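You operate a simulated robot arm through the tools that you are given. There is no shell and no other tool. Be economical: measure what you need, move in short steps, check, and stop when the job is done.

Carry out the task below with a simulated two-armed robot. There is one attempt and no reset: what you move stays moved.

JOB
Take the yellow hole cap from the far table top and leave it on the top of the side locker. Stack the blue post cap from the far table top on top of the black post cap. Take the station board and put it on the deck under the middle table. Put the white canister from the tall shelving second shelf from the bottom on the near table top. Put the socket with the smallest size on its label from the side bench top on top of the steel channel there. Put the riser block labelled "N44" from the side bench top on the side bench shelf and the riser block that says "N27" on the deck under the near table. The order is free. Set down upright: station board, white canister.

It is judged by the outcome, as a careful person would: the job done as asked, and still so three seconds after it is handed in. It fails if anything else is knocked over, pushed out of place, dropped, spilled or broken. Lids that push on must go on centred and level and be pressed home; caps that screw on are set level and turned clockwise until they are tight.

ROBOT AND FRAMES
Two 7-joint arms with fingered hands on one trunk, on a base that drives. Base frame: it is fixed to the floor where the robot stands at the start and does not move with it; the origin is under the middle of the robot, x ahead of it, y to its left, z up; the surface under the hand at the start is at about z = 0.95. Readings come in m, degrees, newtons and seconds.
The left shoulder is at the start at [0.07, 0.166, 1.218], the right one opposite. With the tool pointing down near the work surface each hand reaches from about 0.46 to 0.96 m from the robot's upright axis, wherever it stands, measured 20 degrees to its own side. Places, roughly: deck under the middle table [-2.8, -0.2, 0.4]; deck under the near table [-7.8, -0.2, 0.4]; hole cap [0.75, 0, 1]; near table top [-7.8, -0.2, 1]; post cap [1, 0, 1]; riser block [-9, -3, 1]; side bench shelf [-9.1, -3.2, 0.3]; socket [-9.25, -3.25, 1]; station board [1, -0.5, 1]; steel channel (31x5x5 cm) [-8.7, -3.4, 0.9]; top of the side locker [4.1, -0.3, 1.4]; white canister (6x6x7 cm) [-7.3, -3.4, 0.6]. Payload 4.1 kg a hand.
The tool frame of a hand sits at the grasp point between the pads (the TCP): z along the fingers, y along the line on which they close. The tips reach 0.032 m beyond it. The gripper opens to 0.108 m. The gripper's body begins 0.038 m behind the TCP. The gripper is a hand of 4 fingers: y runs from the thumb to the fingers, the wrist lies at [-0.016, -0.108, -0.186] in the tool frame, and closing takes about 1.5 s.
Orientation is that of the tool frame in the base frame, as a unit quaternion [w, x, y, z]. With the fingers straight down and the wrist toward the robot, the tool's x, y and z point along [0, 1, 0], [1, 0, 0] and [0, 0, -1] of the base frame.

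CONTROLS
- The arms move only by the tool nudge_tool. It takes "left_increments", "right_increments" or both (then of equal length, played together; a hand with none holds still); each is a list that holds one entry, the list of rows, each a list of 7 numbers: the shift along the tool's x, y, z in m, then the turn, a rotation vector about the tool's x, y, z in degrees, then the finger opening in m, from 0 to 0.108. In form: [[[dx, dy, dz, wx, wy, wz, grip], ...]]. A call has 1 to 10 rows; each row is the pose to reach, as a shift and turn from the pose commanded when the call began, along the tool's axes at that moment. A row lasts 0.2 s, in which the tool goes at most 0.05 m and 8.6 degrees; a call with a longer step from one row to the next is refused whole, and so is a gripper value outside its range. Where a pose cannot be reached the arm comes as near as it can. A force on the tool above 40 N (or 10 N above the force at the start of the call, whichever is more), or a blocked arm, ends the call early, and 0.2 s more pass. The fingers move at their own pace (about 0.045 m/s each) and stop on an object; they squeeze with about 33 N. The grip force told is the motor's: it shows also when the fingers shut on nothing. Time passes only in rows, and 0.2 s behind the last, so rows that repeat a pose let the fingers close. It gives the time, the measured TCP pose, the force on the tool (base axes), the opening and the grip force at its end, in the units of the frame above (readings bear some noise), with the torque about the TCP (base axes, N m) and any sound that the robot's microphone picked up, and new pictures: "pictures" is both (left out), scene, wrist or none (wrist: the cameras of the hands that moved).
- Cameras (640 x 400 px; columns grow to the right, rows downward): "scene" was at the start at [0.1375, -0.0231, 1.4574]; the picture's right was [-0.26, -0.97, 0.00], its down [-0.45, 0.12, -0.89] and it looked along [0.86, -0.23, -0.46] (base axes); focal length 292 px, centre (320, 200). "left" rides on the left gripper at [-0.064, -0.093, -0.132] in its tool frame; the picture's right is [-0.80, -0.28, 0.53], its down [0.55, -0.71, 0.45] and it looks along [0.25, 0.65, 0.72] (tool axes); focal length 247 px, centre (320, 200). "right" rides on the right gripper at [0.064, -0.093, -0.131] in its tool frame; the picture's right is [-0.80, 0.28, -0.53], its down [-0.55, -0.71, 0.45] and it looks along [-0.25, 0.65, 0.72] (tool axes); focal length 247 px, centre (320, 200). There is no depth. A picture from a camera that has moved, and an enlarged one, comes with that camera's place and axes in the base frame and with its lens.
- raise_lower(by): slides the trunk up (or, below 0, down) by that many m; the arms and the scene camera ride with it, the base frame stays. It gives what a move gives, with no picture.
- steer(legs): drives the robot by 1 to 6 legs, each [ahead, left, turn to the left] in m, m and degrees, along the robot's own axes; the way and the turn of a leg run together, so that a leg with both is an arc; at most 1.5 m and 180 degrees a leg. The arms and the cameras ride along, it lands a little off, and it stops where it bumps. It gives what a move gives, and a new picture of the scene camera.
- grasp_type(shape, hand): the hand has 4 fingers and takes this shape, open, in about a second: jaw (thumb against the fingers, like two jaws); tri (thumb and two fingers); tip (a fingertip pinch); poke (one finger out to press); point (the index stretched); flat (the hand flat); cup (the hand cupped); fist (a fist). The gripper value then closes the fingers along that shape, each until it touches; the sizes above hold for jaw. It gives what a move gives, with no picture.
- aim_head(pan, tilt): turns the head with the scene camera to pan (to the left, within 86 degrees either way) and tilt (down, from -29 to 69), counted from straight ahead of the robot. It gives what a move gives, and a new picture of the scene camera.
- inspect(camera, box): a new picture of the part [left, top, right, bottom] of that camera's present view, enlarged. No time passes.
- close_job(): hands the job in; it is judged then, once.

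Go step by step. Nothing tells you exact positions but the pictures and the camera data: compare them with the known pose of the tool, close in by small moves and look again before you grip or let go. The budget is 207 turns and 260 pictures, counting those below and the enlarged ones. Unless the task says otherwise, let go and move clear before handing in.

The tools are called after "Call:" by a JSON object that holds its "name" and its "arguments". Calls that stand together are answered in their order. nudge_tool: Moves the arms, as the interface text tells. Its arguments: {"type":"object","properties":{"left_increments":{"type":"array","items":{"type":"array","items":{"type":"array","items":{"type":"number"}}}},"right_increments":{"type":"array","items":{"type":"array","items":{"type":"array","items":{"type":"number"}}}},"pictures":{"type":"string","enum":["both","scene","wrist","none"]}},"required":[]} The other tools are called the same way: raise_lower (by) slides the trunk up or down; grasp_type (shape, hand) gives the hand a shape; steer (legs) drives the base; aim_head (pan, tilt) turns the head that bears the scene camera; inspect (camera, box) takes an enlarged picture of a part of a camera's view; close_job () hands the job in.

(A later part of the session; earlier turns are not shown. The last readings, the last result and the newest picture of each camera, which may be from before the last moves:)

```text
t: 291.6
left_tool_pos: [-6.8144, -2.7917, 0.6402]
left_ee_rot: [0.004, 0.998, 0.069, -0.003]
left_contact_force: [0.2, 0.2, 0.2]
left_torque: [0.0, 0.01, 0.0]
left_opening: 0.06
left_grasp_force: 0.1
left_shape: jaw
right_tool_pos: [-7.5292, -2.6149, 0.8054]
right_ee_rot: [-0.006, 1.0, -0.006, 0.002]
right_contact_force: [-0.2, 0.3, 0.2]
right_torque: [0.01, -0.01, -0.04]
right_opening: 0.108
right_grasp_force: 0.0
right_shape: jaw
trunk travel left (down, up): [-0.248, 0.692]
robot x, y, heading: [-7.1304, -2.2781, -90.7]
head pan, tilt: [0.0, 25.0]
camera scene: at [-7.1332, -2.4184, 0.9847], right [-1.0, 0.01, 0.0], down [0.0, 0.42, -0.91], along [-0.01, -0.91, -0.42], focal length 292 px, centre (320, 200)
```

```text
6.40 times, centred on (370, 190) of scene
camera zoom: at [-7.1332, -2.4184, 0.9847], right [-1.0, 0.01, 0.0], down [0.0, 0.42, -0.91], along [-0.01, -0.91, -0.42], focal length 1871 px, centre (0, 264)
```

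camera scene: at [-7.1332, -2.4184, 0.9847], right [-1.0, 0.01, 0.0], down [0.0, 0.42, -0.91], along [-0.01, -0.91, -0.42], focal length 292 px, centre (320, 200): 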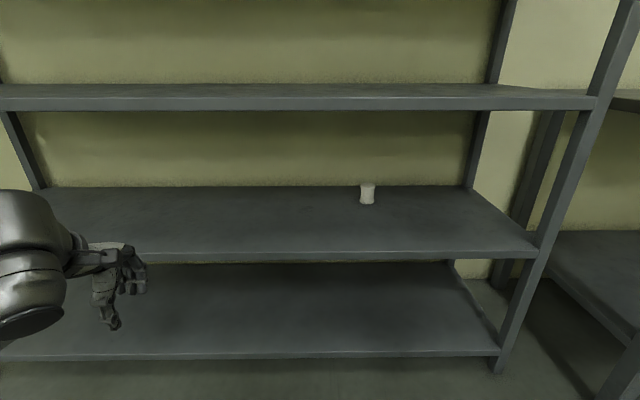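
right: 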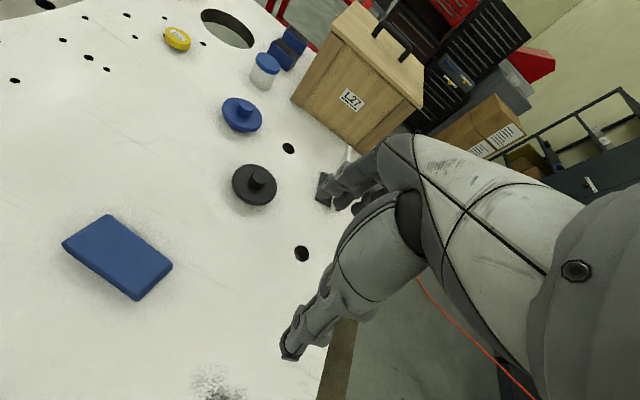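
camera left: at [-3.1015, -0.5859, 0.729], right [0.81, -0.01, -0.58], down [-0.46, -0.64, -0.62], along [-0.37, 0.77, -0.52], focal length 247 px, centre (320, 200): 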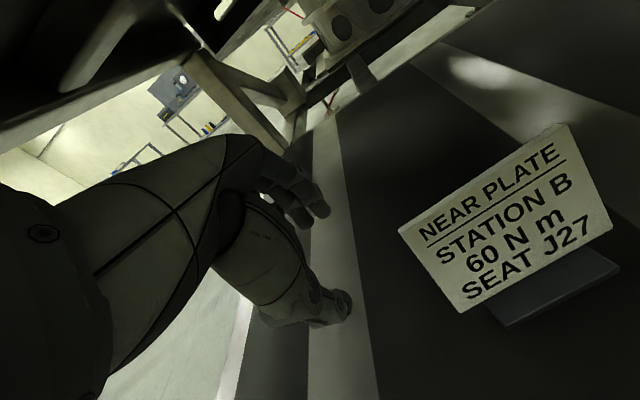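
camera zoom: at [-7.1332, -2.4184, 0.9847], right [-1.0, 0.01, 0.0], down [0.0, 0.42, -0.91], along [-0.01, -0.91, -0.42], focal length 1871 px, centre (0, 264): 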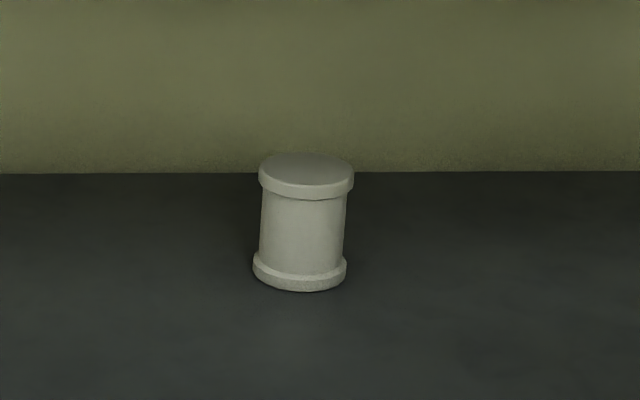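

Triangulated: canister at [-7.314, -3.382], base 0.529, top ≈ 0.60. I'll lower and tilt the right hand, turn slightly left to keep the left hand out of the shelf, and close in.

Call:
{"name": "nudge_tool", "arguments": {"right_increments": [[[0, 0, 0.04, -4, 0, 0, 0.1], [0, 0, 0.08, -8, 0, 0, 0.1], [0, 0, 0.12, -12, 0, 0, 0.1], [0, 0, 0.16, -15, 0, 0, 0.1]]], "pictures": "none"}}

Call:
{"name": "steer", "arguments": {"legs": [[0, 0, 12.7], [0.32, -0.09, 0]]}}

Call:
{"name": "inspect", "arguments": {"camera": "right", "box": [0, 0, 640, 400]}}

```text
t: 292.6
left_tool_pos: [-6.8139, -2.7924, 0.64]
left_ee_rot: [0.006, 0.998, 0.069, -0.002]
left_contact_force: [0.2, 0.6, -1.1]
left_torque: [0.0, 0.04, 0.03]
left_opening: 0.0601
left_grasp_force: 0.0
left_shape: jaw
right_tool_pos: [-7.6237, -2.6811, 0.7207]
right_ee_rot: [0.108, 0.994, -0.006, 0.002]
right_contact_force: [-0.2, 0.4, 0.4]
right_torque: [0.02, 0.0, 0.04]
right_opening: 0.0999
right_grasp_force: 0.1
right_shape: jaw
right hand out of reach, approached as far as the arm can: row 1, 2, 3, 4
trunk travel left (down, up): [-0.248, 0.692]
robot x, y, heading: [-7.1287, -2.2768, -90.6]
head pan, tilt: [0.0, 25.0]
```

```text
t: 295.6
left_tool_pos: [-6.7191, -3.0437, 0.6394]
left_ee_rot: [0.004, 0.983, 0.184, -0.002]
left_contact_force: [0.7, -0.2, 0.4]
left_torque: [0.0, 0.01, -0.01]
left_opening: 0.0601
left_grasp_force: 0.0
left_shape: jaw
right_tool_pos: [-7.5316, -3.1251, 0.7206]
right_ee_rot: [0.108, 0.988, 0.11, 0.015]
right_contact_force: [-0.6, -0.6, -0.2]
right_torque: [-0.04, -0.02, -0.01]
right_opening: 0.0999
right_grasp_force: 0.1
right_shape: jaw
trunk travel left (down, up): [-0.248, 0.692]
robot x, y, heading: [-7.148, -2.6158, -77.2]
head pan, tilt: [0.0, 25.0]
camera scene: at [-7.1155, -2.7539, 0.9847], right [-0.98, -0.22, 0.0], down [-0.09, 0.41, -0.91], along [0.2, -0.88, -0.42], focal length 292 px, centre (320, 200)
```

scene: 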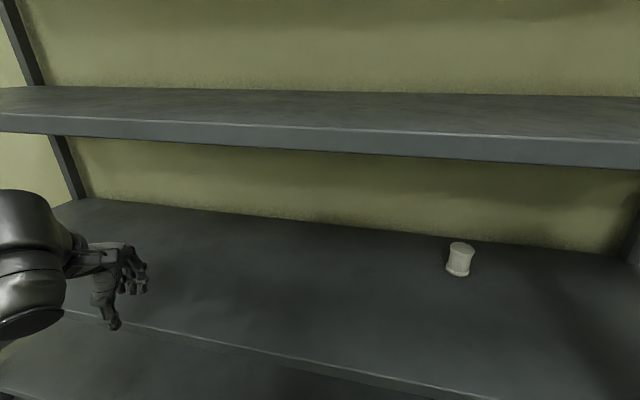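

```text
1.00 times, centred on (320, 200) of right (not enlarged: the box is as wide or as high as the picture)
camera zoom: at [-7.4943, -2.9939, 0.8299], right [-0.75, -0.33, 0.58], down [-0.66, 0.46, -0.59], along [-0.07, -0.82, -0.56], focal length 247 px, centre (320, 200)
```

zoom: 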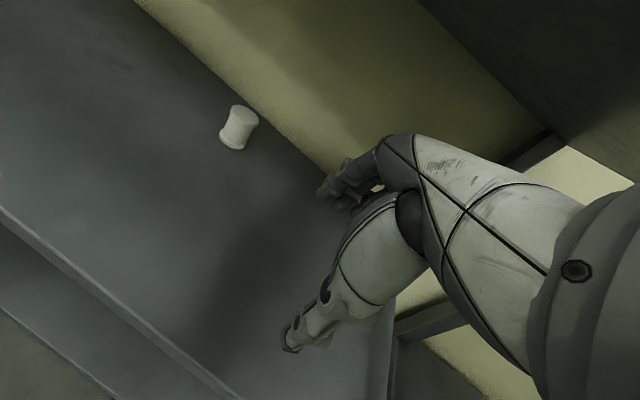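

Both views put the canister at about [-7.322, -3.379]. I'll bring the right hand in to just short of it.

Call:
{"name": "nudge_tool", "arguments": {"right_increments": [[[0.024, 0.037, 0.016, 0, 0, 0, 0.1], [0.047, 0.074, 0.032, 0, 0, 0, 0.1], [0.07, 0.11, 0.048, 0, 0, 0, 0.1], [0.094, 0.148, 0.064, 0, 0, 0, 0.1], [0.118, 0.185, 0.08, 0, 0, 0, 0.1], [0.141, 0.2215, 0.096, 0, 0, 0, 0.1], [0.141, 0.2215, 0.096, 0, 0, 0, 0.1]]]}}

```text
t: 296.9
left_tool_pos: [-6.8048, -3.0871, 0.639]
left_ee_rot: [0.004, 0.991, 0.132, -0.003]
left_contact_force: [1.3, -0.5, -0.8]
left_torque: [0.0, 0.06, -0.03]
left_opening: 0.06
left_grasp_force: 0.1
left_shape: jaw
right_tool_pos: [-7.4496, -3.2482, 0.6769]
right_ee_rot: [0.101, 0.99, 0.094, 0.01]
right_contact_force: [-0.2, 0.6, 0.3]
right_torque: [0.02, 0.07, -0.02]
right_opening: 0.1001
right_grasp_force: 0.1
right_shape: jaw
trunk travel left (down, up): [-0.248, 0.692]
robot x, y, heading: [-7.1865, -2.6158, -83.3]
head pan, tilt: [0.0, 25.0]
stopped in row 6 (right hand): the force on the tool passed its limit at 65 N (the readings are from after the stop); the commanded pose is now the measured one
camera scene: at [-7.1676, -2.7577, 0.9867], right [-0.99, -0.11, 0.0], down [-0.05, 0.42, -0.91], along [0.1, -0.9, -0.43], focal length 292 px, centre (320, 200)
camera right: at [-7.4083, -3.1186, 0.7862], right [-0.75, -0.32, 0.58], down [-0.65, 0.49, -0.58], along [-0.1, -0.81, -0.57], focal length 247 px, centre (320, 200)
```

scene: 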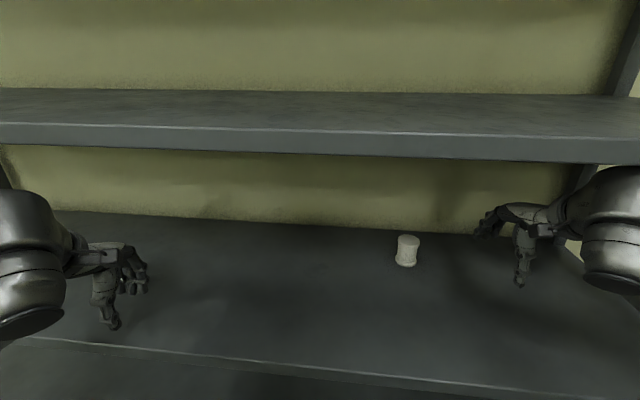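
right: 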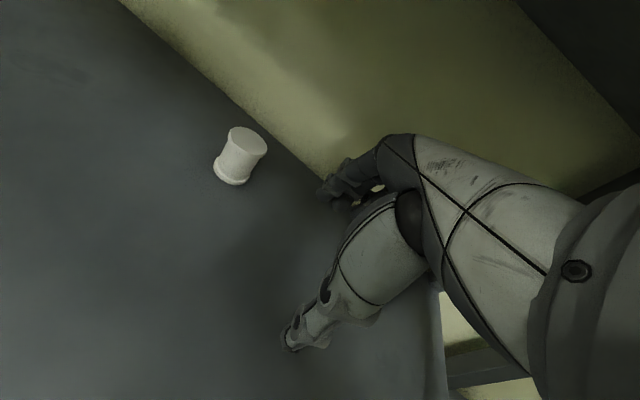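

The right wrist/forearm touched the upper shelf's lip and turned the robot slightly; the canister is undisturbed. I'll withdraw the hand and go lower with more tilt.

Call:
{"name": "nudge_tool", "arguments": {"right_increments": [[[-0.02, -0.03, 0, 0, 0, 0, 0.1], [-0.04, -0.06, 0, 0, 0, 0, 0.1], [-0.06, -0.1, 0.0, 0, 0, 0, 0.1], [-0.07, -0.14, 0.0, 0, 0, 0, 0.1]]], "pictures": "none"}}

Call:
{"name": "steer", "arguments": {"legs": [[-0.3, 0, 0]]}}

```text
t: 297.9
left_tool_pos: [-6.8054, -3.0853, 0.64]
left_ee_rot: [0.006, 0.991, 0.131, -0.003]
left_contact_force: [0.7, -0.2, 0.4]
left_torque: [0.02, 0.0, 0.0]
left_opening: 0.0601
left_grasp_force: 0.1
left_shape: jaw
right_tool_pos: [-7.543, -3.1242, 0.6472]
right_ee_rot: [0.102, 0.99, 0.095, 0.01]
right_contact_force: [0.0, -0.6, 0.6]
right_torque: [0.0, -0.01, -0.02]
right_opening: 0.1002
right_grasp_force: 0.0
right_shape: jaw
trunk travel left (down, up): [-0.248, 0.692]
robot x, y, heading: [-7.183, -2.6108, -83.7]
head pan, tilt: [0.0, 25.0]
```

```text
t: 299.9
left_tool_pos: [-6.839, -2.7898, 0.6406]
left_ee_rot: [0.006, 0.991, 0.13, -0.002]
left_contact_force: [1.3, 0.4, 0.4]
left_torque: [0.02, 0.01, 0.02]
left_opening: 0.0599
left_grasp_force: 0.0
left_shape: jaw
right_tool_pos: [-7.5791, -2.8287, 0.6464]
right_ee_rot: [0.102, 0.99, 0.093, 0.01]
right_contact_force: [0.4, 0.3, 0.7]
right_torque: [0.0, 0.01, 0.01]
right_opening: 0.1001
right_grasp_force: 0.0
right_shape: jaw
trunk travel left (down, up): [-0.248, 0.692]
robot x, y, heading: [-7.2183, -2.3187, -83.3]
head pan, tilt: [0.0, 25.0]
camera scene: at [-7.2033, -2.458, 0.9848], right [-0.99, -0.11, 0.0], down [-0.05, 0.42, -0.91], along [0.1, -0.9, -0.42], focal length 292 px, centre (320, 200)
```

scene: 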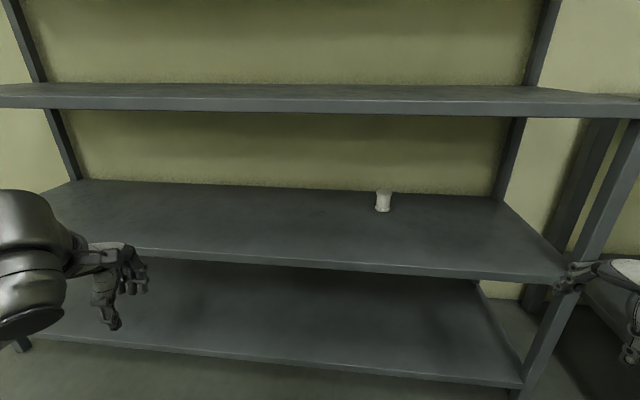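

I'll retarget: stand farther left facing the canister diagonally so the right elbow stays outside the shelf, and tuck the left hand.

Call:
{"name": "nudge_tool", "arguments": {"left_increments": [[[-0.02, -0.025, -0.02, 0, 0, 0, 0.06], [-0.04, -0.05, -0.04, 0, 0, 0, 0.06], [-0.06, -0.075, -0.06, 0, 0, 0, 0.06], [-0.08, -0.1, -0.08, 0, 0, 0, 0.06], [-0.1, -0.125, -0.1, 0, 0, 0, 0.06]]], "pictures": "none"}}

Call:
{"name": "steer", "arguments": {"legs": [[0, 0.22, 0], [0, 0, -16.5]]}}

Call:
{"name": "raise_lower", "arguments": {"by": -0.12}}

```text
t: 301.1
left_tool_pos: [-6.9463, -2.7902, 0.7752]
left_ee_rot: [0.005, 0.992, 0.128, -0.001]
left_contact_force: [0.0, 0.1, -0.1]
left_torque: [-0.02, -0.04, 0.01]
left_opening: 0.0597
left_grasp_force: 0.0
left_shape: jaw
left hand out of reach, approached as far as the arm can: row 1, 2, 3, 4, 5
right_tool_pos: [-7.5815, -2.8281, 0.6467]
right_ee_rot: [0.103, 0.99, 0.094, 0.011]
right_contact_force: [-0.5, 0.6, 0.5]
right_torque: [-0.03, -0.04, 0.01]
right_opening: 0.1001
right_grasp_force: 0.1
right_shape: jaw
trunk travel left (down, up): [-0.248, 0.692]
robot x, y, heading: [-7.2193, -2.3208, -83.6]
head pan, tilt: [0.0, 25.0]
```

```text
t: 303.7
left_tool_pos: [-6.8694, -2.8245, 0.7741]
left_ee_rot: [0.004, 1.0, -0.017, -0.003]
left_contact_force: [0.6, 0.5, -0.7]
left_torque: [0.0, 0.0, 0.01]
left_opening: 0.0601
left_grasp_force: 0.0
left_shape: jaw
right_tool_pos: [-7.4894, -2.679, 0.6464]
right_ee_rot: [0.103, 0.993, -0.053, -0.005]
right_contact_force: [-0.1, 0.0, -0.8]
right_torque: [-0.01, -0.02, -0.01]
right_opening: 0.1001
right_grasp_force: 0.0
right_shape: jaw
trunk travel left (down, up): [-0.248, 0.692]
robot x, y, heading: [-6.9937, -2.2868, -100.0]
head pan, tilt: [0.0, 25.0]
camera scene: at [-7.0222, -2.4317, 0.9847], right [-0.98, 0.18, 0.0], down [0.08, 0.42, -0.91], along [-0.16, -0.89, -0.42], focal length 292 px, centre (320, 200)
```

scene: 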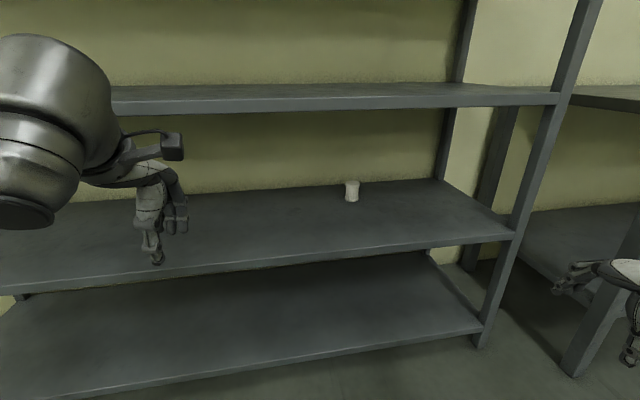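

```text
t: 305.2
left_tool_pos: [-6.8701, -2.8261, 0.6522]
left_ee_rot: [0.005, 1.0, -0.015, -0.003]
left_contact_force: [0.2, -0.5, -0.3]
left_torque: [0.02, -0.04, -0.03]
left_opening: 0.0602
left_grasp_force: 0.1
left_shape: jaw
right_tool_pos: [-7.4878, -2.6779, 0.5268]
right_ee_rot: [0.102, 0.993, -0.051, -0.005]
right_contact_force: [-0.2, 0.3, 0.0]
right_torque: [-0.01, 0.02, 0.0]
right_opening: 0.1002
right_grasp_force: 0.1
right_shape: jaw
trunk travel left (down, up): [-0.128, 0.812]
robot x, y, heading: [-6.9935, -2.2901, -100.2]
head pan, tilt: [0.0, 25.0]
```

Call:
{"name": "nudge_tool", "arguments": {"right_increments": [[[0.033, 0.022, -0.015, -2, 0, 0, 0.1], [0.066, 0.044, -0.03, -4, 0, 0, 0.1], [0.099, 0.066, -0.045, -6, 0, 0, 0.1], [0.132, 0.088, -0.06, -8, 0, 0, 0.1], [0.165, 0.11, -0.075, -10, 0, 0, 0.1], [0.198, 0.132, -0.09, -12, 0, 0, 0.1], [0.231, 0.154, -0.105, -12, 0, 0, 0.1]]], "left_increments": [[[0, 0, 0.01, 0, 0, 0, 0.06], [0, 0, 0.02, 0, 0, 0, 0.06], [0, 0, 0.03, 0, 0, 0, 0.06], [0, 0, 0.04, 0, 0, 0, 0.06], [0, 0, 0.04, 0, 0, 0, 0.06], [0, 0, 0.04, 0, 0, 0, 0.06], [0, 0, 0.04, 0, 0, 0, 0.06]]], "pictures": "scene"}}

```text
t: 306.8
left_tool_pos: [-6.8714, -2.8308, 0.6143]
left_ee_rot: [0.004, 1.0, -0.016, -0.003]
left_contact_force: [0.3, 0.5, -0.2]
left_torque: [-0.01, -0.05, -0.03]
left_opening: 0.06
left_grasp_force: 0.1
left_shape: jaw
left hand out of reach, approached as far as the arm can: row 4, 5, 6, 7
right_tool_pos: [-7.2722, -2.8315, 0.6612]
right_ee_rot: [0.206, 0.977, -0.051, -0.009]
right_contact_force: [0.6, -0.9, -0.3]
right_torque: [-0.03, 0.0, 0.0]
right_opening: 0.1001
right_grasp_force: 0.1
right_shape: jaw
trunk travel left (down, up): [-0.128, 0.812]
robot x, y, heading: [-6.9933, -2.2939, -100.3]
head pan, tilt: [0.0, 25.0]
camera scene: at [-7.0224, -2.4319, 0.8646], right [-0.98, 0.18, 0.0], down [0.08, 0.42, -0.91], along [-0.16, -0.89, -0.42], focal length 292 px, centre (320, 200)
```

scene: 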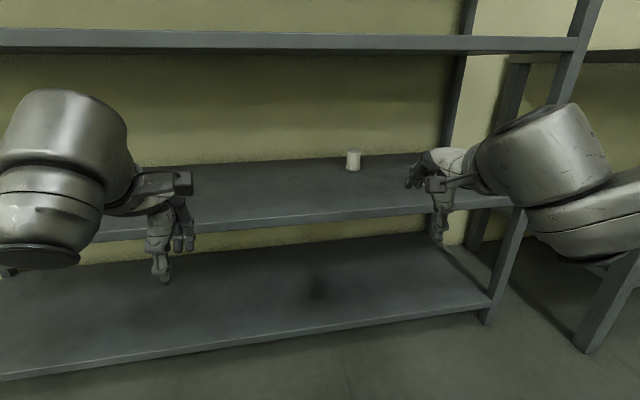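

The arm posture is good now. I'll drive 0.28 m closer.

Call:
{"name": "steer", "arguments": {"legs": [[0.28, 0, 0]]}}

Call:
{"name": "inspect", "arguments": {"camera": "right", "box": [0, 0, 640, 400]}}

```text
t: 308.8
left_tool_pos: [-6.9249, -3.1094, 0.6149]
left_ee_rot: [0.004, 1.0, -0.019, -0.004]
left_contact_force: [0.8, 1.0, 0.2]
left_torque: [0.0, 0.0, 0.01]
left_opening: 0.0602
left_grasp_force: 0.1
left_shape: jaw
right_tool_pos: [-7.3266, -3.1088, 0.6607]
right_ee_rot: [0.206, 0.977, -0.054, -0.011]
right_contact_force: [-0.1, 0.4, -0.8]
right_torque: [-0.02, 0.01, -0.01]
right_opening: 0.1001
right_grasp_force: 0.1
right_shape: jaw
trunk travel left (down, up): [-0.128, 0.812]
robot x, y, heading: [-7.0483, -2.5719, -100.8]
head pan, tilt: [0.0, 25.0]
camera scene: at [-7.0739, -2.7104, 0.8647], right [-0.98, 0.18, 0.0], down [0.08, 0.42, -0.91], along [-0.17, -0.89, -0.42], focal length 292 px, centre (320, 200)
```

scene: 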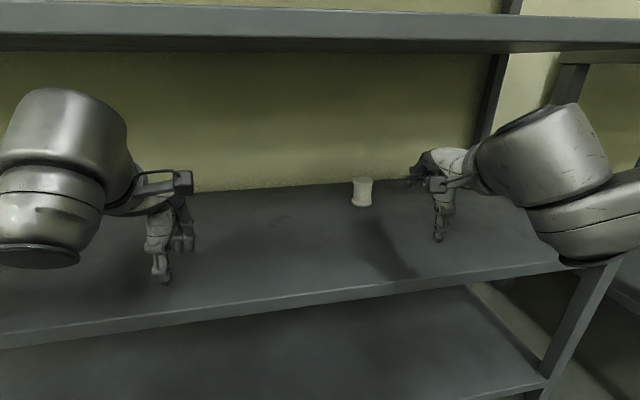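

```text
1.00 times, centred on (320, 200) of right (not enlarged: the box is as wide or as high as the picture)
camera zoom: at [-7.2469, -2.9775, 0.7454], right [-0.8, 0.04, 0.6], down [-0.49, 0.52, -0.69], along [-0.34, -0.85, -0.4], focal length 247 px, centre (320, 200)
```

zoom: 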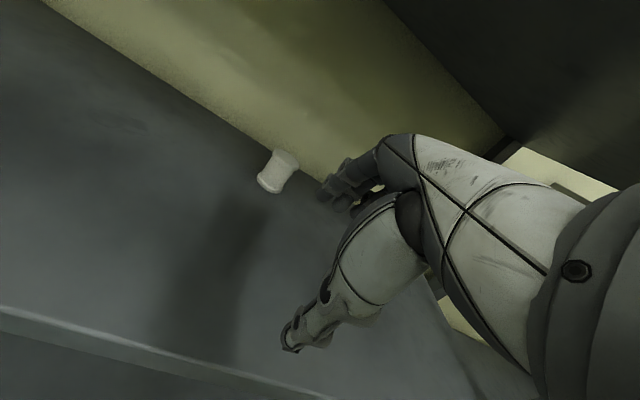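

Canister is at [-7.314, -3.374]. I'll move the right hand in above it.

Call:
{"name": "nudge_tool", "arguments": {"right_increments": [[[0.007, 0.04, 0.018, 0, 0, 0, 0.1], [0.014, 0.08, 0.036, 0, 0, 0, 0.1], [0.021, 0.12, 0.053, 0, 0, 0, 0.1], [0.028, 0.16, 0.07, 0, 0, 0, 0.1], [0.034, 0.195, 0.086, 0, 0, 0, 0.1], [0.034, 0.195, 0.086, 0, 0, 0, 0.1]]]}}

```text
t: 310.2
left_tool_pos: [-6.9251, -3.1094, 0.6142]
left_ee_rot: [0.004, 1.0, -0.019, -0.004]
left_contact_force: [0.3, -0.3, 0.9]
left_torque: [-0.01, 0.0, -0.02]
left_opening: 0.0599
left_grasp_force: 0.1
left_shape: jaw
right_tool_pos: [-7.3241, -3.1906, 0.6509]
right_ee_rot: [0.205, 0.977, -0.054, -0.011]
right_contact_force: [0.1, 0.0, 0.6]
right_torque: [0.0, -0.02, 0.01]
right_opening: 0.1001
right_grasp_force: 0.0
right_shape: jaw
right hand out of reach, approached as far as the arm can: row 2, 3, 4, 5, 6
trunk travel left (down, up): [-0.128, 0.812]
robot x, y, heading: [-7.0481, -2.5787, -100.3]
head pan, tilt: [0.0, 25.0]
camera scene: at [-7.0737, -2.7101, 0.8648], right [-0.98, 0.18, 0.0], down [0.08, 0.42, -0.91], along [-0.17, -0.89, -0.42], focal length 292 px, centre (320, 200)
camera right: at [-7.2449, -3.0597, 0.735], right [-0.8, 0.04, 0.6], down [-0.49, 0.52, -0.7], along [-0.34, -0.85, -0.39], focal length 247 px, centre (320, 200)
```

scene: 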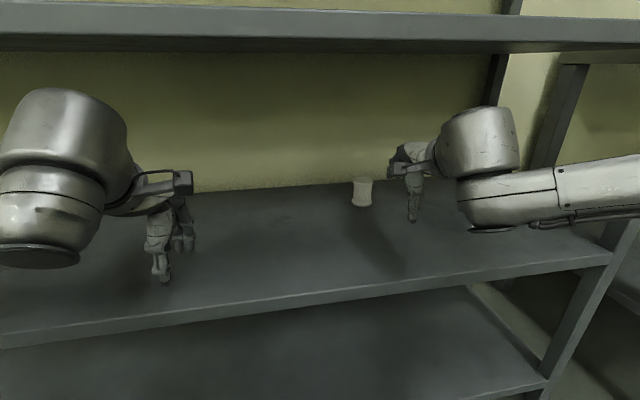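
right: 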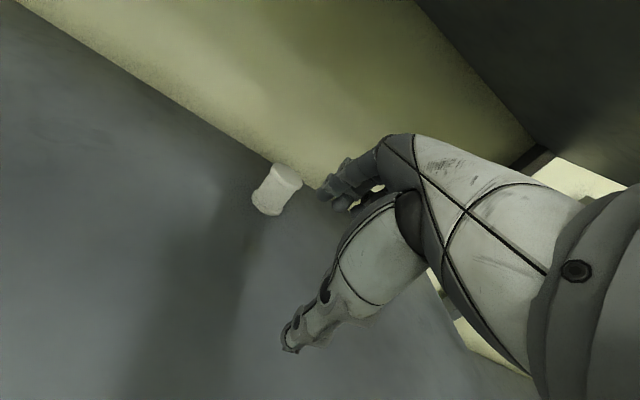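

The arm is at its limit, so the base must carry it in. First I'll move the left hand outward and back out of the shelf.

Call:
{"name": "nudge_tool", "arguments": {"left_increments": [[[0.0, -0.045, 0, 0, 0, 0, 0.06], [0.0, -0.09, 0, 0, 0, 0, 0.06], [0.04, -0.11, 0, 0, 0, 0, 0.06], [0.08, -0.13, 0, 0, 0, 0, 0.06], [0.12, -0.15, 0, 0, 0, 0, 0.06], [0.16, -0.17, 0, 0, 0, 0, 0.06], [0.2, -0.18, 0, 0, 0, 0, 0.06], [0.24, -0.19, 0, 0, 0, 0, 0.06], [0.28, -0.2, 0, 0, 0, 0, 0.06]]], "pictures": "scene"}}

```text
t: 312.2
left_tool_pos: [-6.6246, -2.9461, 0.6524]
left_ee_rot: [0.006, 1.0, -0.02, -0.004]
left_contact_force: [0.5, -0.1, -1.0]
left_torque: [-0.01, 0.03, 0.01]
left_opening: 0.0601
left_grasp_force: 0.1
left_shape: jaw
left hand out of reach, approached as far as the arm can: row 1, 2, 3, 4, 5, 6, 7, 8, 9
right_tool_pos: [-7.3241, -3.1907, 0.6503]
right_ee_rot: [0.206, 0.977, -0.055, -0.012]
right_contact_force: [0.1, 0.7, 0.8]
right_torque: [0.03, -0.01, 0.01]
right_opening: 0.1
right_grasp_force: 0.0
right_shape: jaw
trunk travel left (down, up): [-0.128, 0.812]
robot x, y, heading: [-7.0497, -2.5703, -100.5]
head pan, tilt: [0.0, 25.0]
camera scene: at [-7.0737, -2.7105, 0.8647], right [-0.98, 0.18, 0.0], down [0.08, 0.42, -0.91], along [-0.17, -0.89, -0.42], focal length 292 px, centre (320, 200)
```

scene: 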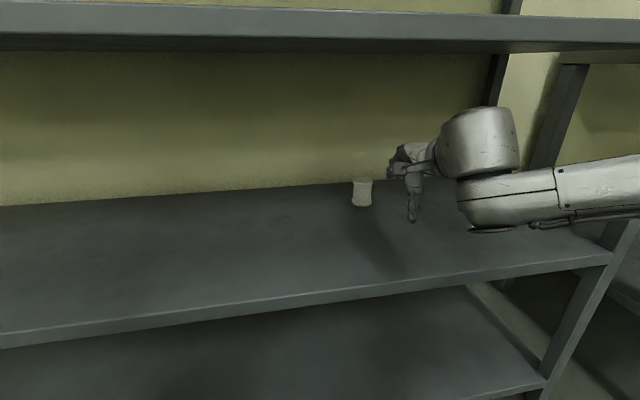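

Call:
{"name": "aim_head", "arguments": {"pan": -40, "tilt": 30}}

```text
t: 313.3
left_tool_pos: [-6.6245, -2.9479, 0.6559]
left_ee_rot: [0.008, 1.0, -0.021, -0.004]
left_contact_force: [0.5, 0.2, 1.1]
left_torque: [0.0, -0.01, -0.01]
left_opening: 0.0601
left_grasp_force: 0.0
left_shape: jaw
right_tool_pos: [-7.3243, -3.1911, 0.6504]
right_ee_rot: [0.206, 0.977, -0.054, -0.01]
right_contact_force: [0.9, 0.3, 0.9]
right_torque: [0.0, 0.01, 0.0]
right_opening: 0.1006
right_grasp_force: 0.0
right_shape: jaw
trunk travel left (down, up): [-0.128, 0.812]
robot x, y, heading: [-7.0459, -2.568, -100.6]
head pan, tilt: [-40.0, 30.0]
camera scene: at [-7.1267, -2.6772, 0.8568], right [-0.64, 0.77, 0.0], down [0.39, 0.32, -0.87], along [-0.67, -0.55, -0.5], focal length 292 px, centre (320, 200)
```

scene: 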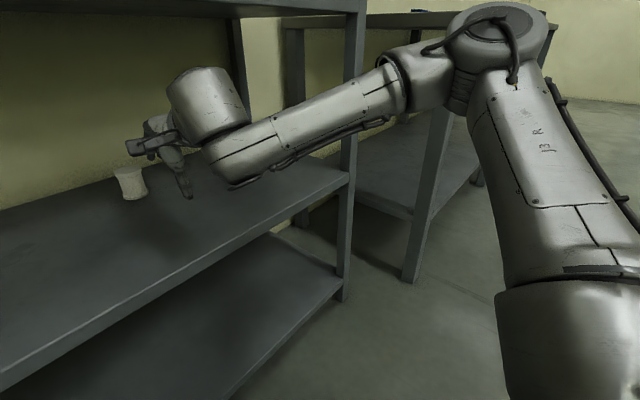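

The elbow is outside the shelf and clear of the post. I'll drive forward 0.12 m.

Call:
{"name": "steer", "arguments": {"legs": [[0.12, 0, 0.5]]}}

Call:
{"name": "inspect", "arguments": {"camera": "right", "box": [0, 0, 640, 400]}}

```text
t: 314.5
left_tool_pos: [-6.642, -3.0613, 0.6519]
left_ee_rot: [0.003, 1.0, -0.016, -0.004]
left_contact_force: [0.2, 0.1, -0.3]
left_torque: [0.01, 0.01, 0.01]
left_opening: 0.0597
left_grasp_force: 0.1
left_shape: jaw
right_tool_pos: [-7.3396, -3.3121, 0.6495]
right_ee_rot: [0.207, 0.977, -0.049, -0.01]
right_contact_force: [0.4, 0.3, 0.6]
right_torque: [-0.03, -0.01, -0.02]
right_opening: 0.1002
right_grasp_force: 0.0
right_shape: jaw
trunk travel left (down, up): [-0.128, 0.812]
robot x, y, heading: [-7.0669, -2.6916, -99.9]
head pan, tilt: [-40.0, 30.0]
camera scene: at [-7.1473, -2.796, 0.8567], right [-0.64, 0.77, 0.0], down [0.38, 0.32, -0.87], along [-0.66, -0.56, -0.5], focal length 292 px, centre (320, 200)
```

scene: 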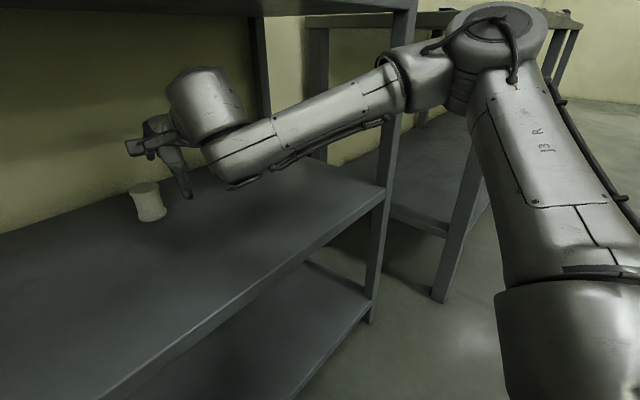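

```text
1.00 times, centred on (320, 200) of right (not enlarged: the box is as wide or as high as the picture)
camera zoom: at [-7.2618, -3.1797, 0.7345], right [-0.8, 0.04, 0.6], down [-0.5, 0.52, -0.69], along [-0.34, -0.85, -0.4], focal length 247 px, centre (320, 200)
```

zoom: 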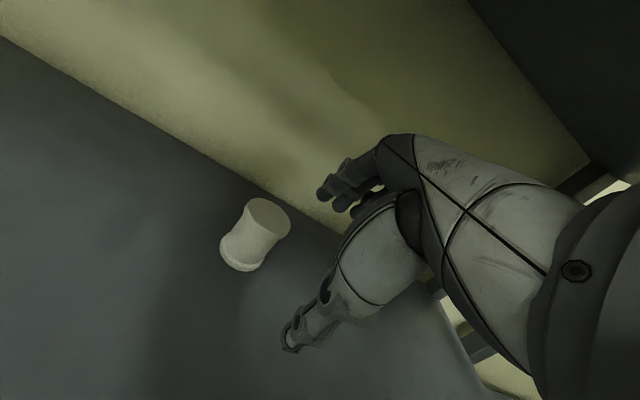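

I'll shift the base the last few centimetres to put the hand over the canister.

Call:
{"name": "steer", "arguments": {"legs": [[0.063, 0.04, 0]]}}

Call:
{"name": "inspect", "arguments": {"camera": "right", "box": [0, 0, 640, 400]}}

```text
t: 315.5
left_tool_pos: [-6.6132, -3.129, 0.6519]
left_ee_rot: [0.004, 1.0, -0.013, -0.004]
left_contact_force: [0.2, -0.2, -0.3]
left_torque: [0.0, 0.01, -0.01]
left_opening: 0.0601
left_grasp_force: 0.0
left_shape: jaw
right_tool_pos: [-7.3106, -3.3809, 0.6501]
right_ee_rot: [0.206, 0.977, -0.049, -0.01]
right_contact_force: [-0.4, -0.6, -0.9]
right_torque: [0.02, 0.01, 0.02]
right_opening: 0.1
right_grasp_force: 0.1
right_shape: jaw
trunk travel left (down, up): [-0.128, 0.812]
robot x, y, heading: [-7.0378, -2.7541, -100.1]
head pan, tilt: [-40.0, 30.0]
camera scene: at [-7.1186, -2.8647, 0.8567], right [-0.64, 0.77, 0.0], down [0.38, 0.32, -0.87], along [-0.66, -0.56, -0.5], focal length 292 px, centre (320, 200)
```

scene: 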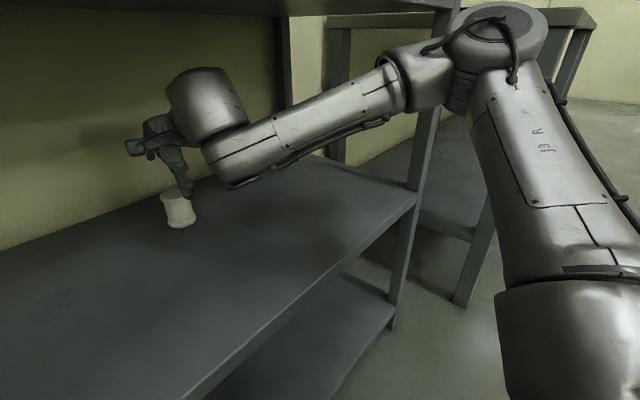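

```text
1.00 times, centred on (320, 200) of right (not enlarged: the box is as wide or as high as the picture)
camera zoom: at [-7.2327, -3.2485, 0.7346], right [-0.8, 0.04, 0.6], down [-0.5, 0.52, -0.69], along [-0.34, -0.85, -0.4], focal length 247 px, centre (320, 200)
```

zoom: 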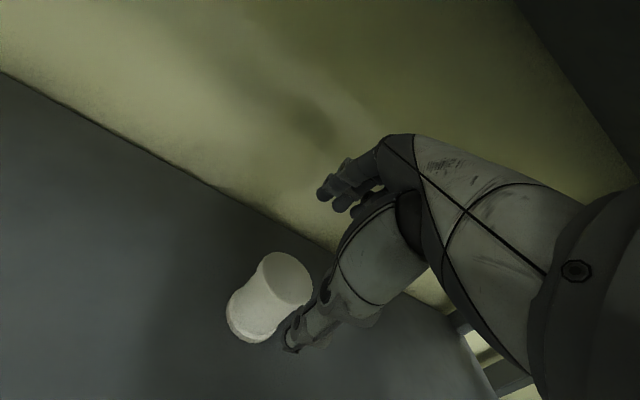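

The hand is aligned above the canister. I'll test a small lowering with some tilt-back.

Call:
{"name": "nudge_tool", "arguments": {"right_increments": [[[0, -0.004, 0.009, 2, 0, 0, 0.1], [0, -0.008, 0.018, 4, 0, 0, 0.1], [0, -0.008, 0.018, 4, 0, 0, 0.1]]], "pictures": "wrist"}}

```text
t: 316.3
left_tool_pos: [-6.6145, -3.1302, 0.6524]
left_ee_rot: [0.004, 1.0, -0.014, -0.003]
left_contact_force: [0.1, -0.8, -0.5]
left_torque: [0.01, 0.03, 0.0]
left_opening: 0.0603
left_grasp_force: 0.0
left_shape: jaw
right_tool_pos: [-7.3148, -3.3746, 0.631]
right_ee_rot: [0.172, 0.984, -0.049, -0.008]
right_contact_force: [0.3, 0.9, -0.2]
right_torque: [-0.01, -0.03, -0.01]
right_opening: 0.1004
right_grasp_force: 0.0
right_shape: jaw
right hand out of reach, approached as far as the arm can: row 2, 3
trunk travel left (down, up): [-0.128, 0.812]
robot x, y, heading: [-7.0378, -2.7584, -99.8]
head pan, tilt: [-40.0, 30.0]
camera right: at [-7.2366, -3.2486, 0.7233], right [-0.8, -0.01, 0.6], down [-0.49, 0.56, -0.66], along [-0.33, -0.83, -0.46], focal length 247 px, centre (320, 200)
```

right: 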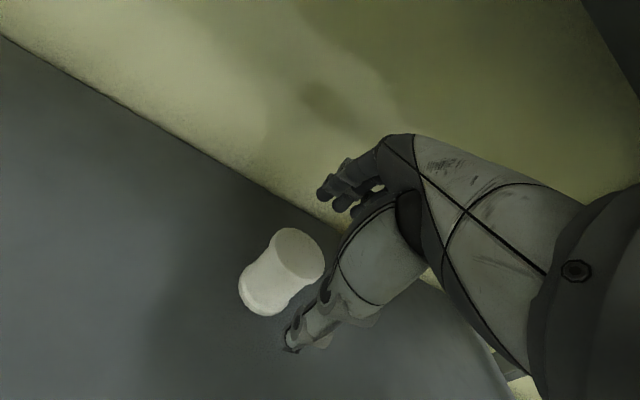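

Call:
{"name": "raise_lower", "arguments": {"by": -0.042}}

Call:
{"name": "nudge_tool", "arguments": {"right_increments": [[[0, 0, 0, 5, 0, 0, 0.1], [0, 0, 0, 10, 0, 0, 0.1], [0, 0, 0, 12, 0, 0, 0.1]]], "pictures": "both"}}

```text
t: 317.2
left_tool_pos: [-6.6131, -3.1283, 0.6099]
left_ee_rot: [0.003, 1.0, -0.013, -0.004]
left_contact_force: [1.0, -0.3, 0.2]
left_torque: [0.01, -0.01, 0.02]
left_opening: 0.0598
left_grasp_force: 0.0
left_shape: jaw
right_tool_pos: [-7.314, -3.3734, 0.5884]
right_ee_rot: [0.172, 0.984, -0.049, -0.008]
right_contact_force: [-0.2, -0.3, -0.5]
right_torque: [0.0, -0.04, 0.02]
right_opening: 0.0997
right_grasp_force: 0.0
right_shape: jaw
trunk travel left (down, up): [-0.086, 0.854]
robot x, y, heading: [-7.0388, -2.7594, -99.9]
head pan, tilt: [-40.0, 30.0]
```

```text
t: 318.0
left_tool_pos: [-6.613, -3.1283, 0.6096]
left_ee_rot: [0.004, 1.0, -0.014, -0.004]
left_contact_force: [-0.5, 1.0, -0.7]
left_torque: [0.02, -0.02, -0.03]
left_opening: 0.0603
left_grasp_force: 0.0
left_shape: jaw
right_tool_pos: [-7.3175, -3.3594, 0.5824]
right_ee_rot: [0.084, 0.995, -0.049, -0.003]
right_contact_force: [-0.9, -0.1, 0.3]
right_torque: [0.0, -0.01, -0.01]
right_opening: 0.1002
right_grasp_force: 0.1
right_shape: jaw
right hand out of reach, approached as far as the arm can: row 2, 3
trunk travel left (down, up): [-0.086, 0.854]
robot x, y, heading: [-7.0405, -2.7595, -100.0]
head pan, tilt: [-40.0, 30.0]
camera scene: at [-7.1186, -2.8646, 0.8148], right [-0.64, 0.77, 0.0], down [0.38, 0.32, -0.87], along [-0.66, -0.56, -0.5], focal length 292 px, centre (320, 200)
camera right: at [-7.2429, -3.2518, 0.6965], right [-0.81, -0.11, 0.57], down [-0.48, 0.67, -0.56], along [-0.32, -0.73, -0.6], focal length 247 px, centre (320, 200)
```

scene: 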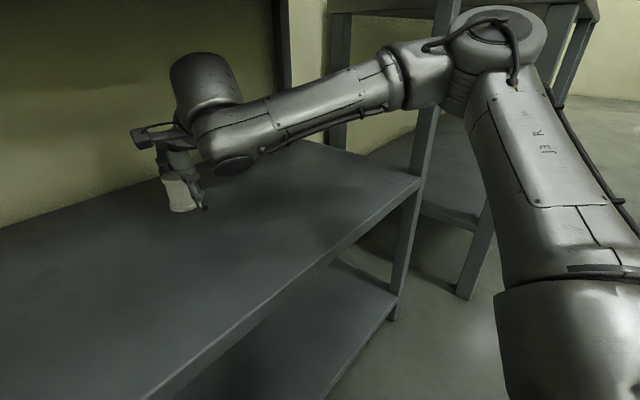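
right: 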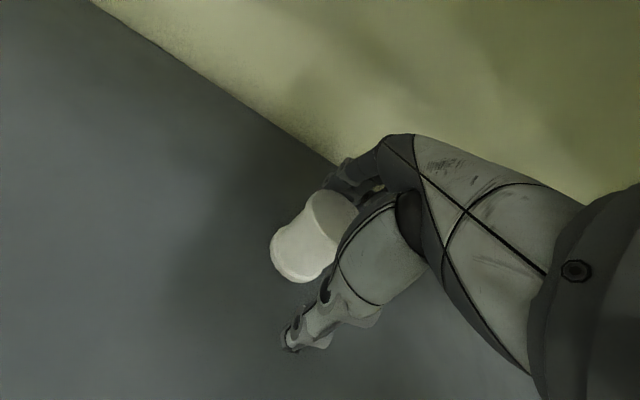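

Call:
{"name": "steer", "arguments": {"legs": [[0.02, 0.01, 0]]}}

Call:
{"name": "raise_lower", "arguments": {"by": -0.006}}

Call:
{"name": "nudge_tool", "arguments": {"right_increments": [[[0, 0, 0, 0, 0, 0, 0.08], [0, 0, 0, 0, 0, 0, 0.05], [0, 0, 0, 0, 0, 0, 0.0], [0, 0, 0, 0, 0, 0, 0.0], [0, 0, 0, 0, 0, 0, 0.0], [0, 0, 0, 0, 0, 0, 0.0], [0, 0, 0, 0, 0, 0, 0.0]]], "pictures": "both"}}

```text
t: 318.8
left_tool_pos: [-6.6058, -3.1494, 0.6101]
left_ee_rot: [0.003, 1.0, -0.014, -0.004]
left_contact_force: [0.2, 0.2, 0.2]
left_torque: [0.0, -0.03, 0.0]
left_opening: 0.06
left_grasp_force: 0.1
left_shape: jaw
right_tool_pos: [-7.3126, -3.38, 0.5819]
right_ee_rot: [0.086, 0.995, -0.05, -0.004]
right_contact_force: [-0.4, -0.5, 0.1]
right_torque: [-0.01, -0.02, -0.02]
right_opening: 0.0999
right_grasp_force: 0.1
right_shape: jaw
trunk travel left (down, up): [-0.086, 0.854]
robot x, y, heading: [-7.0336, -2.782, -99.9]
head pan, tilt: [-40.0, 30.0]
camera scene: at [-7.1122, -2.8856, 0.8147], right [-0.64, 0.77, 0.0], down [0.38, 0.32, -0.87], along [-0.66, -0.56, -0.5], focal length 292 px, centre (320, 200)
```

scene: 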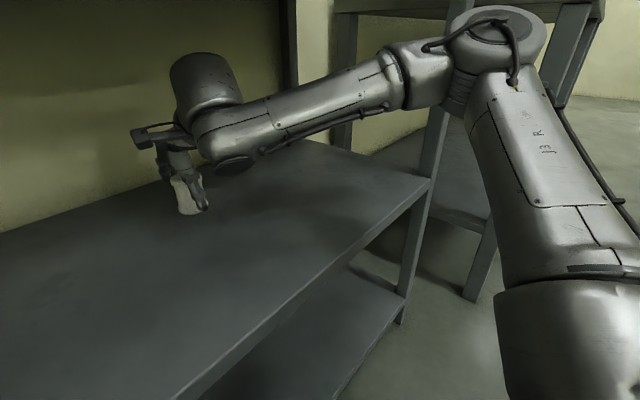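

```text
t: 319.3
left_tool_pos: [-6.6075, -3.1494, 0.6048]
left_ee_rot: [0.003, 1.0, -0.014, -0.004]
left_contact_force: [-0.4, -0.5, -0.5]
left_torque: [-0.01, 0.0, 0.04]
left_opening: 0.0602
left_grasp_force: 0.0
left_shape: jaw
right_tool_pos: [-7.3116, -3.3795, 0.5761]
right_ee_rot: [0.086, 0.995, -0.05, -0.003]
right_contact_force: [0.1, 0.2, 0.8]
right_torque: [0.0, -0.01, -0.02]
right_opening: 0.1
right_grasp_force: 0.1
right_shape: jaw
trunk travel left (down, up): [-0.08, 0.86]
robot x, y, heading: [-7.0337, -2.7782, -100.0]
head pan, tilt: [-40.0, 30.0]
```

```text
t: 320.9
left_tool_pos: [-6.6068, -3.1511, 0.6036]
left_ee_rot: [0.003, 1.0, -0.014, -0.004]
left_contact_force: [0.4, 0.1, -0.3]
left_torque: [0.03, -0.01, 0.01]
left_opening: 0.06
left_grasp_force: 0.0
left_shape: jaw
right_tool_pos: [-7.3131, -3.3804, 0.5761]
right_ee_rot: [0.085, 0.995, -0.05, -0.003]
right_contact_force: [0.3, 0.8, 0.1]
right_torque: [0.03, -0.01, -0.01]
right_opening: 0.0438
right_grasp_force: 33.2
right_shape: jaw
trunk travel left (down, up): [-0.08, 0.86]
robot x, y, heading: [-7.0333, -2.7799, -99.9]
head pan, tilt: [-40.0, 30.0]
camera scene: at [-7.1122, -2.8856, 0.8088], right [-0.64, 0.77, 0.0], down [0.38, 0.32, -0.87], along [-0.66, -0.56, -0.5], focal length 292 px, centre (320, 200)
camera right: at [-7.2365, -3.2727, 0.6904], right [-0.81, -0.11, 0.57], down [-0.48, 0.67, -0.56], along [-0.32, -0.73, -0.6], focal length 247 px, centre (320, 200)
```

scene: 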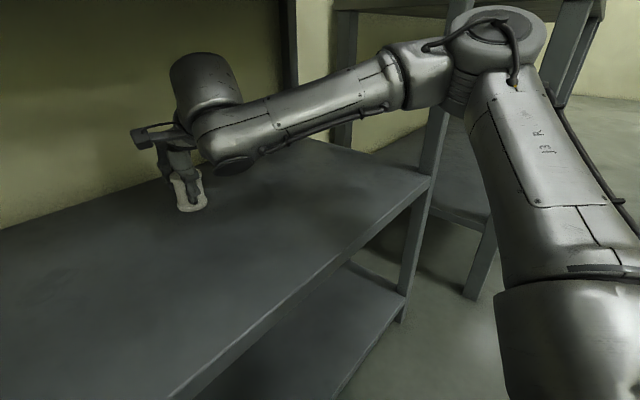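
right: 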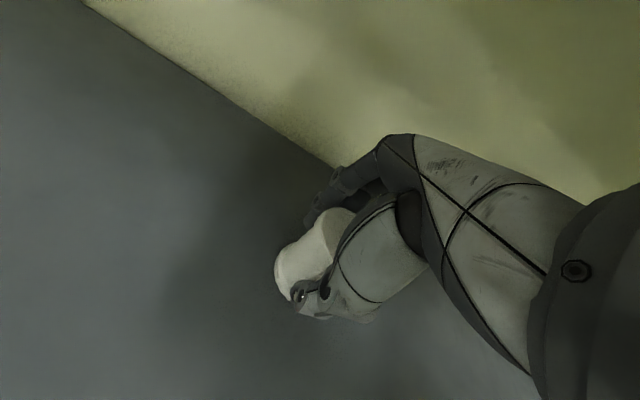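

The canister is gripped. I'll lift 3 cm and back straight out.

Call:
{"name": "raise_lower", "arguments": {"by": 0.03}}

Call:
{"name": "steer", "arguments": {"legs": [[-0.5, 0, 0]]}}

Call:
{"name": "raise_lower", "arguments": {"by": 0.4}}

```text
t: 321.7
left_tool_pos: [-6.606, -3.1498, 0.6338]
left_ee_rot: [0.003, 1.0, -0.014, -0.003]
left_contact_force: [0.4, 0.9, -0.2]
left_torque: [0.01, 0.01, 0.0]
left_opening: 0.0599
left_grasp_force: 0.1
left_shape: jaw
right_tool_pos: [-7.3127, -3.3802, 0.6053]
right_ee_rot: [0.085, 0.995, -0.049, -0.003]
right_contact_force: [0.1, 0.3, -0.5]
right_torque: [-0.02, 0.0, 0.02]
right_opening: 0.0438
right_grasp_force: 33.2
right_shape: jaw
trunk travel left (down, up): [-0.11, 0.83]
robot x, y, heading: [-7.0344, -2.7774, -99.9]
head pan, tilt: [-40.0, 30.0]
```

```text
t: 324.6
left_tool_pos: [-6.5224, -2.6631, 0.6338]
left_ee_rot: [0.003, 1.0, -0.017, -0.002]
left_contact_force: [0.4, -1.8, 0.4]
left_torque: [-0.01, 0.01, 0.01]
left_opening: 0.0599
left_grasp_force: 0.0
left_shape: jaw
right_tool_pos: [-7.2287, -2.8891, 0.6056]
right_ee_rot: [0.085, 0.995, -0.052, -0.004]
right_contact_force: [-0.8, -0.5, -0.6]
right_torque: [-0.01, 0.02, 0.0]
right_opening: 0.0438
right_grasp_force: 32.8
right_shape: jaw
trunk travel left (down, up): [-0.11, 0.83]
robot x, y, heading: [-6.9456, -2.2868, -100.4]
head pan, tilt: [-40.0, 30.0]
camera scene: at [-7.0256, -2.3953, 0.8387], right [-0.64, 0.77, 0.0], down [0.38, 0.32, -0.87], along [-0.67, -0.55, -0.5], focal length 292 px, centre (320, 200)
```

scene: 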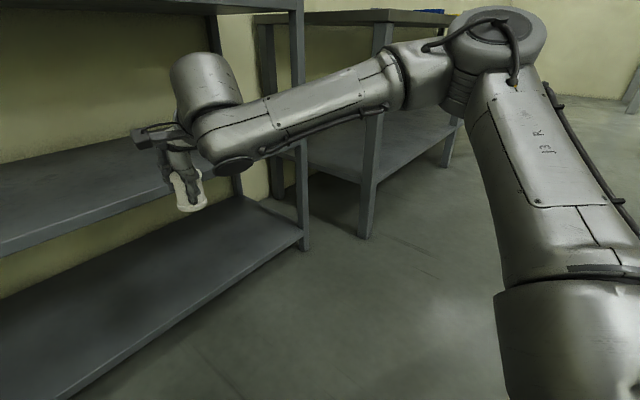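

```text
t: 328.4
left_tool_pos: [-6.5216, -2.663, 1.0327]
left_ee_rot: [0.004, 1.0, -0.017, -0.004]
left_contact_force: [-0.8, -0.3, -0.3]
left_torque: [0.01, -0.02, -0.01]
left_opening: 0.0601
left_grasp_force: 0.1
left_shape: jaw
right_tool_pos: [-7.2296, -2.8901, 1.0053]
right_ee_rot: [0.085, 0.995, -0.052, -0.003]
right_contact_force: [-0.3, 0.3, -1.2]
right_torque: [-0.01, -0.01, 0.04]
right_opening: 0.0438
right_grasp_force: 33.1
right_shape: jaw
trunk travel left (down, up): [-0.51, 0.43]
robot x, y, heading: [-6.9469, -2.2882, -100.4]
head pan, tilt: [-40.0, 30.0]
```

I'll raise a bit more and drive to the near table.

Call:
{"name": "raise_lower", "arguments": {"by": 0.2}}

Call:
{"name": "steer", "arguments": {"legs": [[-0.4, 0, 0], [0, 0, -170], [0.5, 0.9, 0]]}}

Call:
{"name": "aim_head", "arguments": {"pan": 0, "tilt": 40}}

```text
t: 330.6
left_tool_pos: [-6.522, -2.6638, 1.2348]
left_ee_rot: [0.004, 1.0, -0.017, -0.004]
left_contact_force: [0.3, 0.6, -0.8]
left_torque: [0.0, 0.04, -0.01]
left_opening: 0.0598
left_grasp_force: 0.1
left_shape: jaw
right_tool_pos: [-7.2288, -2.8899, 1.2049]
right_ee_rot: [0.085, 0.995, -0.052, -0.004]
right_contact_force: [0.1, 0.7, -0.8]
right_torque: [-0.03, -0.02, 0.02]
right_opening: 0.0438
right_grasp_force: 33.1
right_shape: jaw
trunk travel left (down, up): [-0.71, 0.23]
robot x, y, heading: [-6.9466, -2.2908, -99.9]
head pan, tilt: [-40.0, 30.0]
```

```text
t: 344.7
left_tool_pos: [-8.2886, -1.2202, 1.2355]
left_ee_rot: [0.003, -0.112, 0.994, 0.005]
left_contact_force: [-0.8, -0.3, -0.3]
left_torque: [0.02, 0.0, -0.01]
left_opening: 0.0601
left_grasp_force: 0.0
left_shape: jaw
right_tool_pos: [-7.6635, -0.8213, 1.2077]
right_ee_rot: [-0.007, -0.076, 0.993, 0.086]
right_contact_force: [-1.1, 0.0, -1.0]
right_torque: [-0.03, -0.01, 0.01]
right_opening: 0.043
right_grasp_force: 33.2
right_shape: jaw
trunk travel left (down, up): [-0.71, 0.23]
robot x, y, heading: [-7.7849, -1.4683, 94.5]
head pan, tilt: [-40.0, 30.0]
camera scene: at [-7.735, -1.3617, 1.4413], right [0.81, -0.58, -0.01], down [-0.29, -0.4, -0.87], along [0.5, 0.71, -0.49], focal length 292 px, centre (320, 200)
```

scene: 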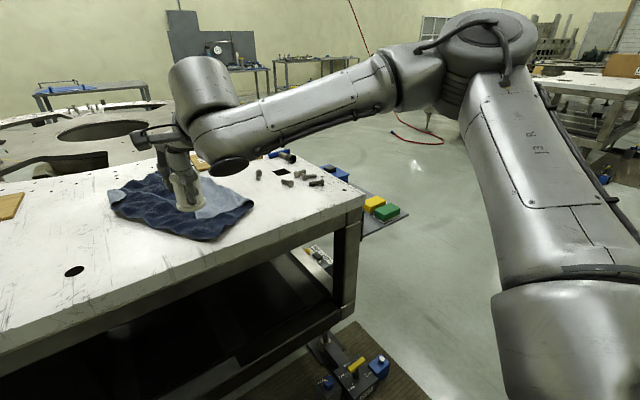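

```text
t: 345.8
left_tool_pos: [-8.29, -1.2092, 1.2335]
left_ee_rot: [0.003, -0.112, 0.994, 0.0]
left_contact_force: [-0.6, -0.4, 0.1]
left_torque: [0.03, 0.01, -0.03]
left_opening: 0.06
left_grasp_force: 0.0
left_shape: jaw
right_tool_pos: [-7.6635, -0.8119, 1.2014]
right_ee_rot: [-0.006, -0.075, 0.994, 0.082]
right_contact_force: [0.4, -1.0, -1.5]
right_torque: [0.02, 0.01, -0.03]
right_opening: 0.0431
right_grasp_force: 32.6
right_shape: jaw
trunk travel left (down, up): [-0.71, 0.23]
robot x, y, heading: [-7.7864, -1.4713, 94.4]
head pan, tilt: [0.0, 40.0]
camera scene: at [-7.7942, -1.3511, 1.4262], right [1.0, 0.08, 0.0], down [0.05, -0.63, -0.77], along [-0.06, 0.77, -0.64], focal length 292 px, centre (320, 200)
```

scene: 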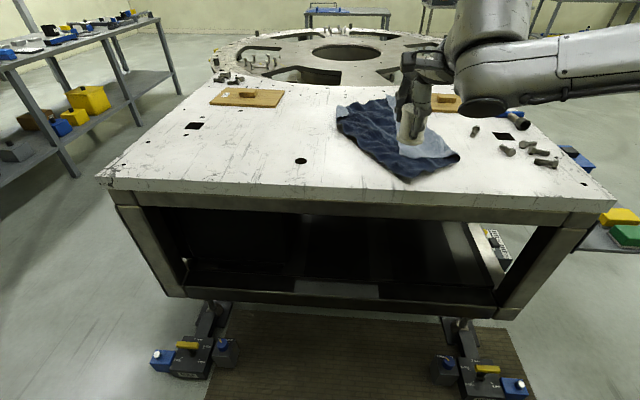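

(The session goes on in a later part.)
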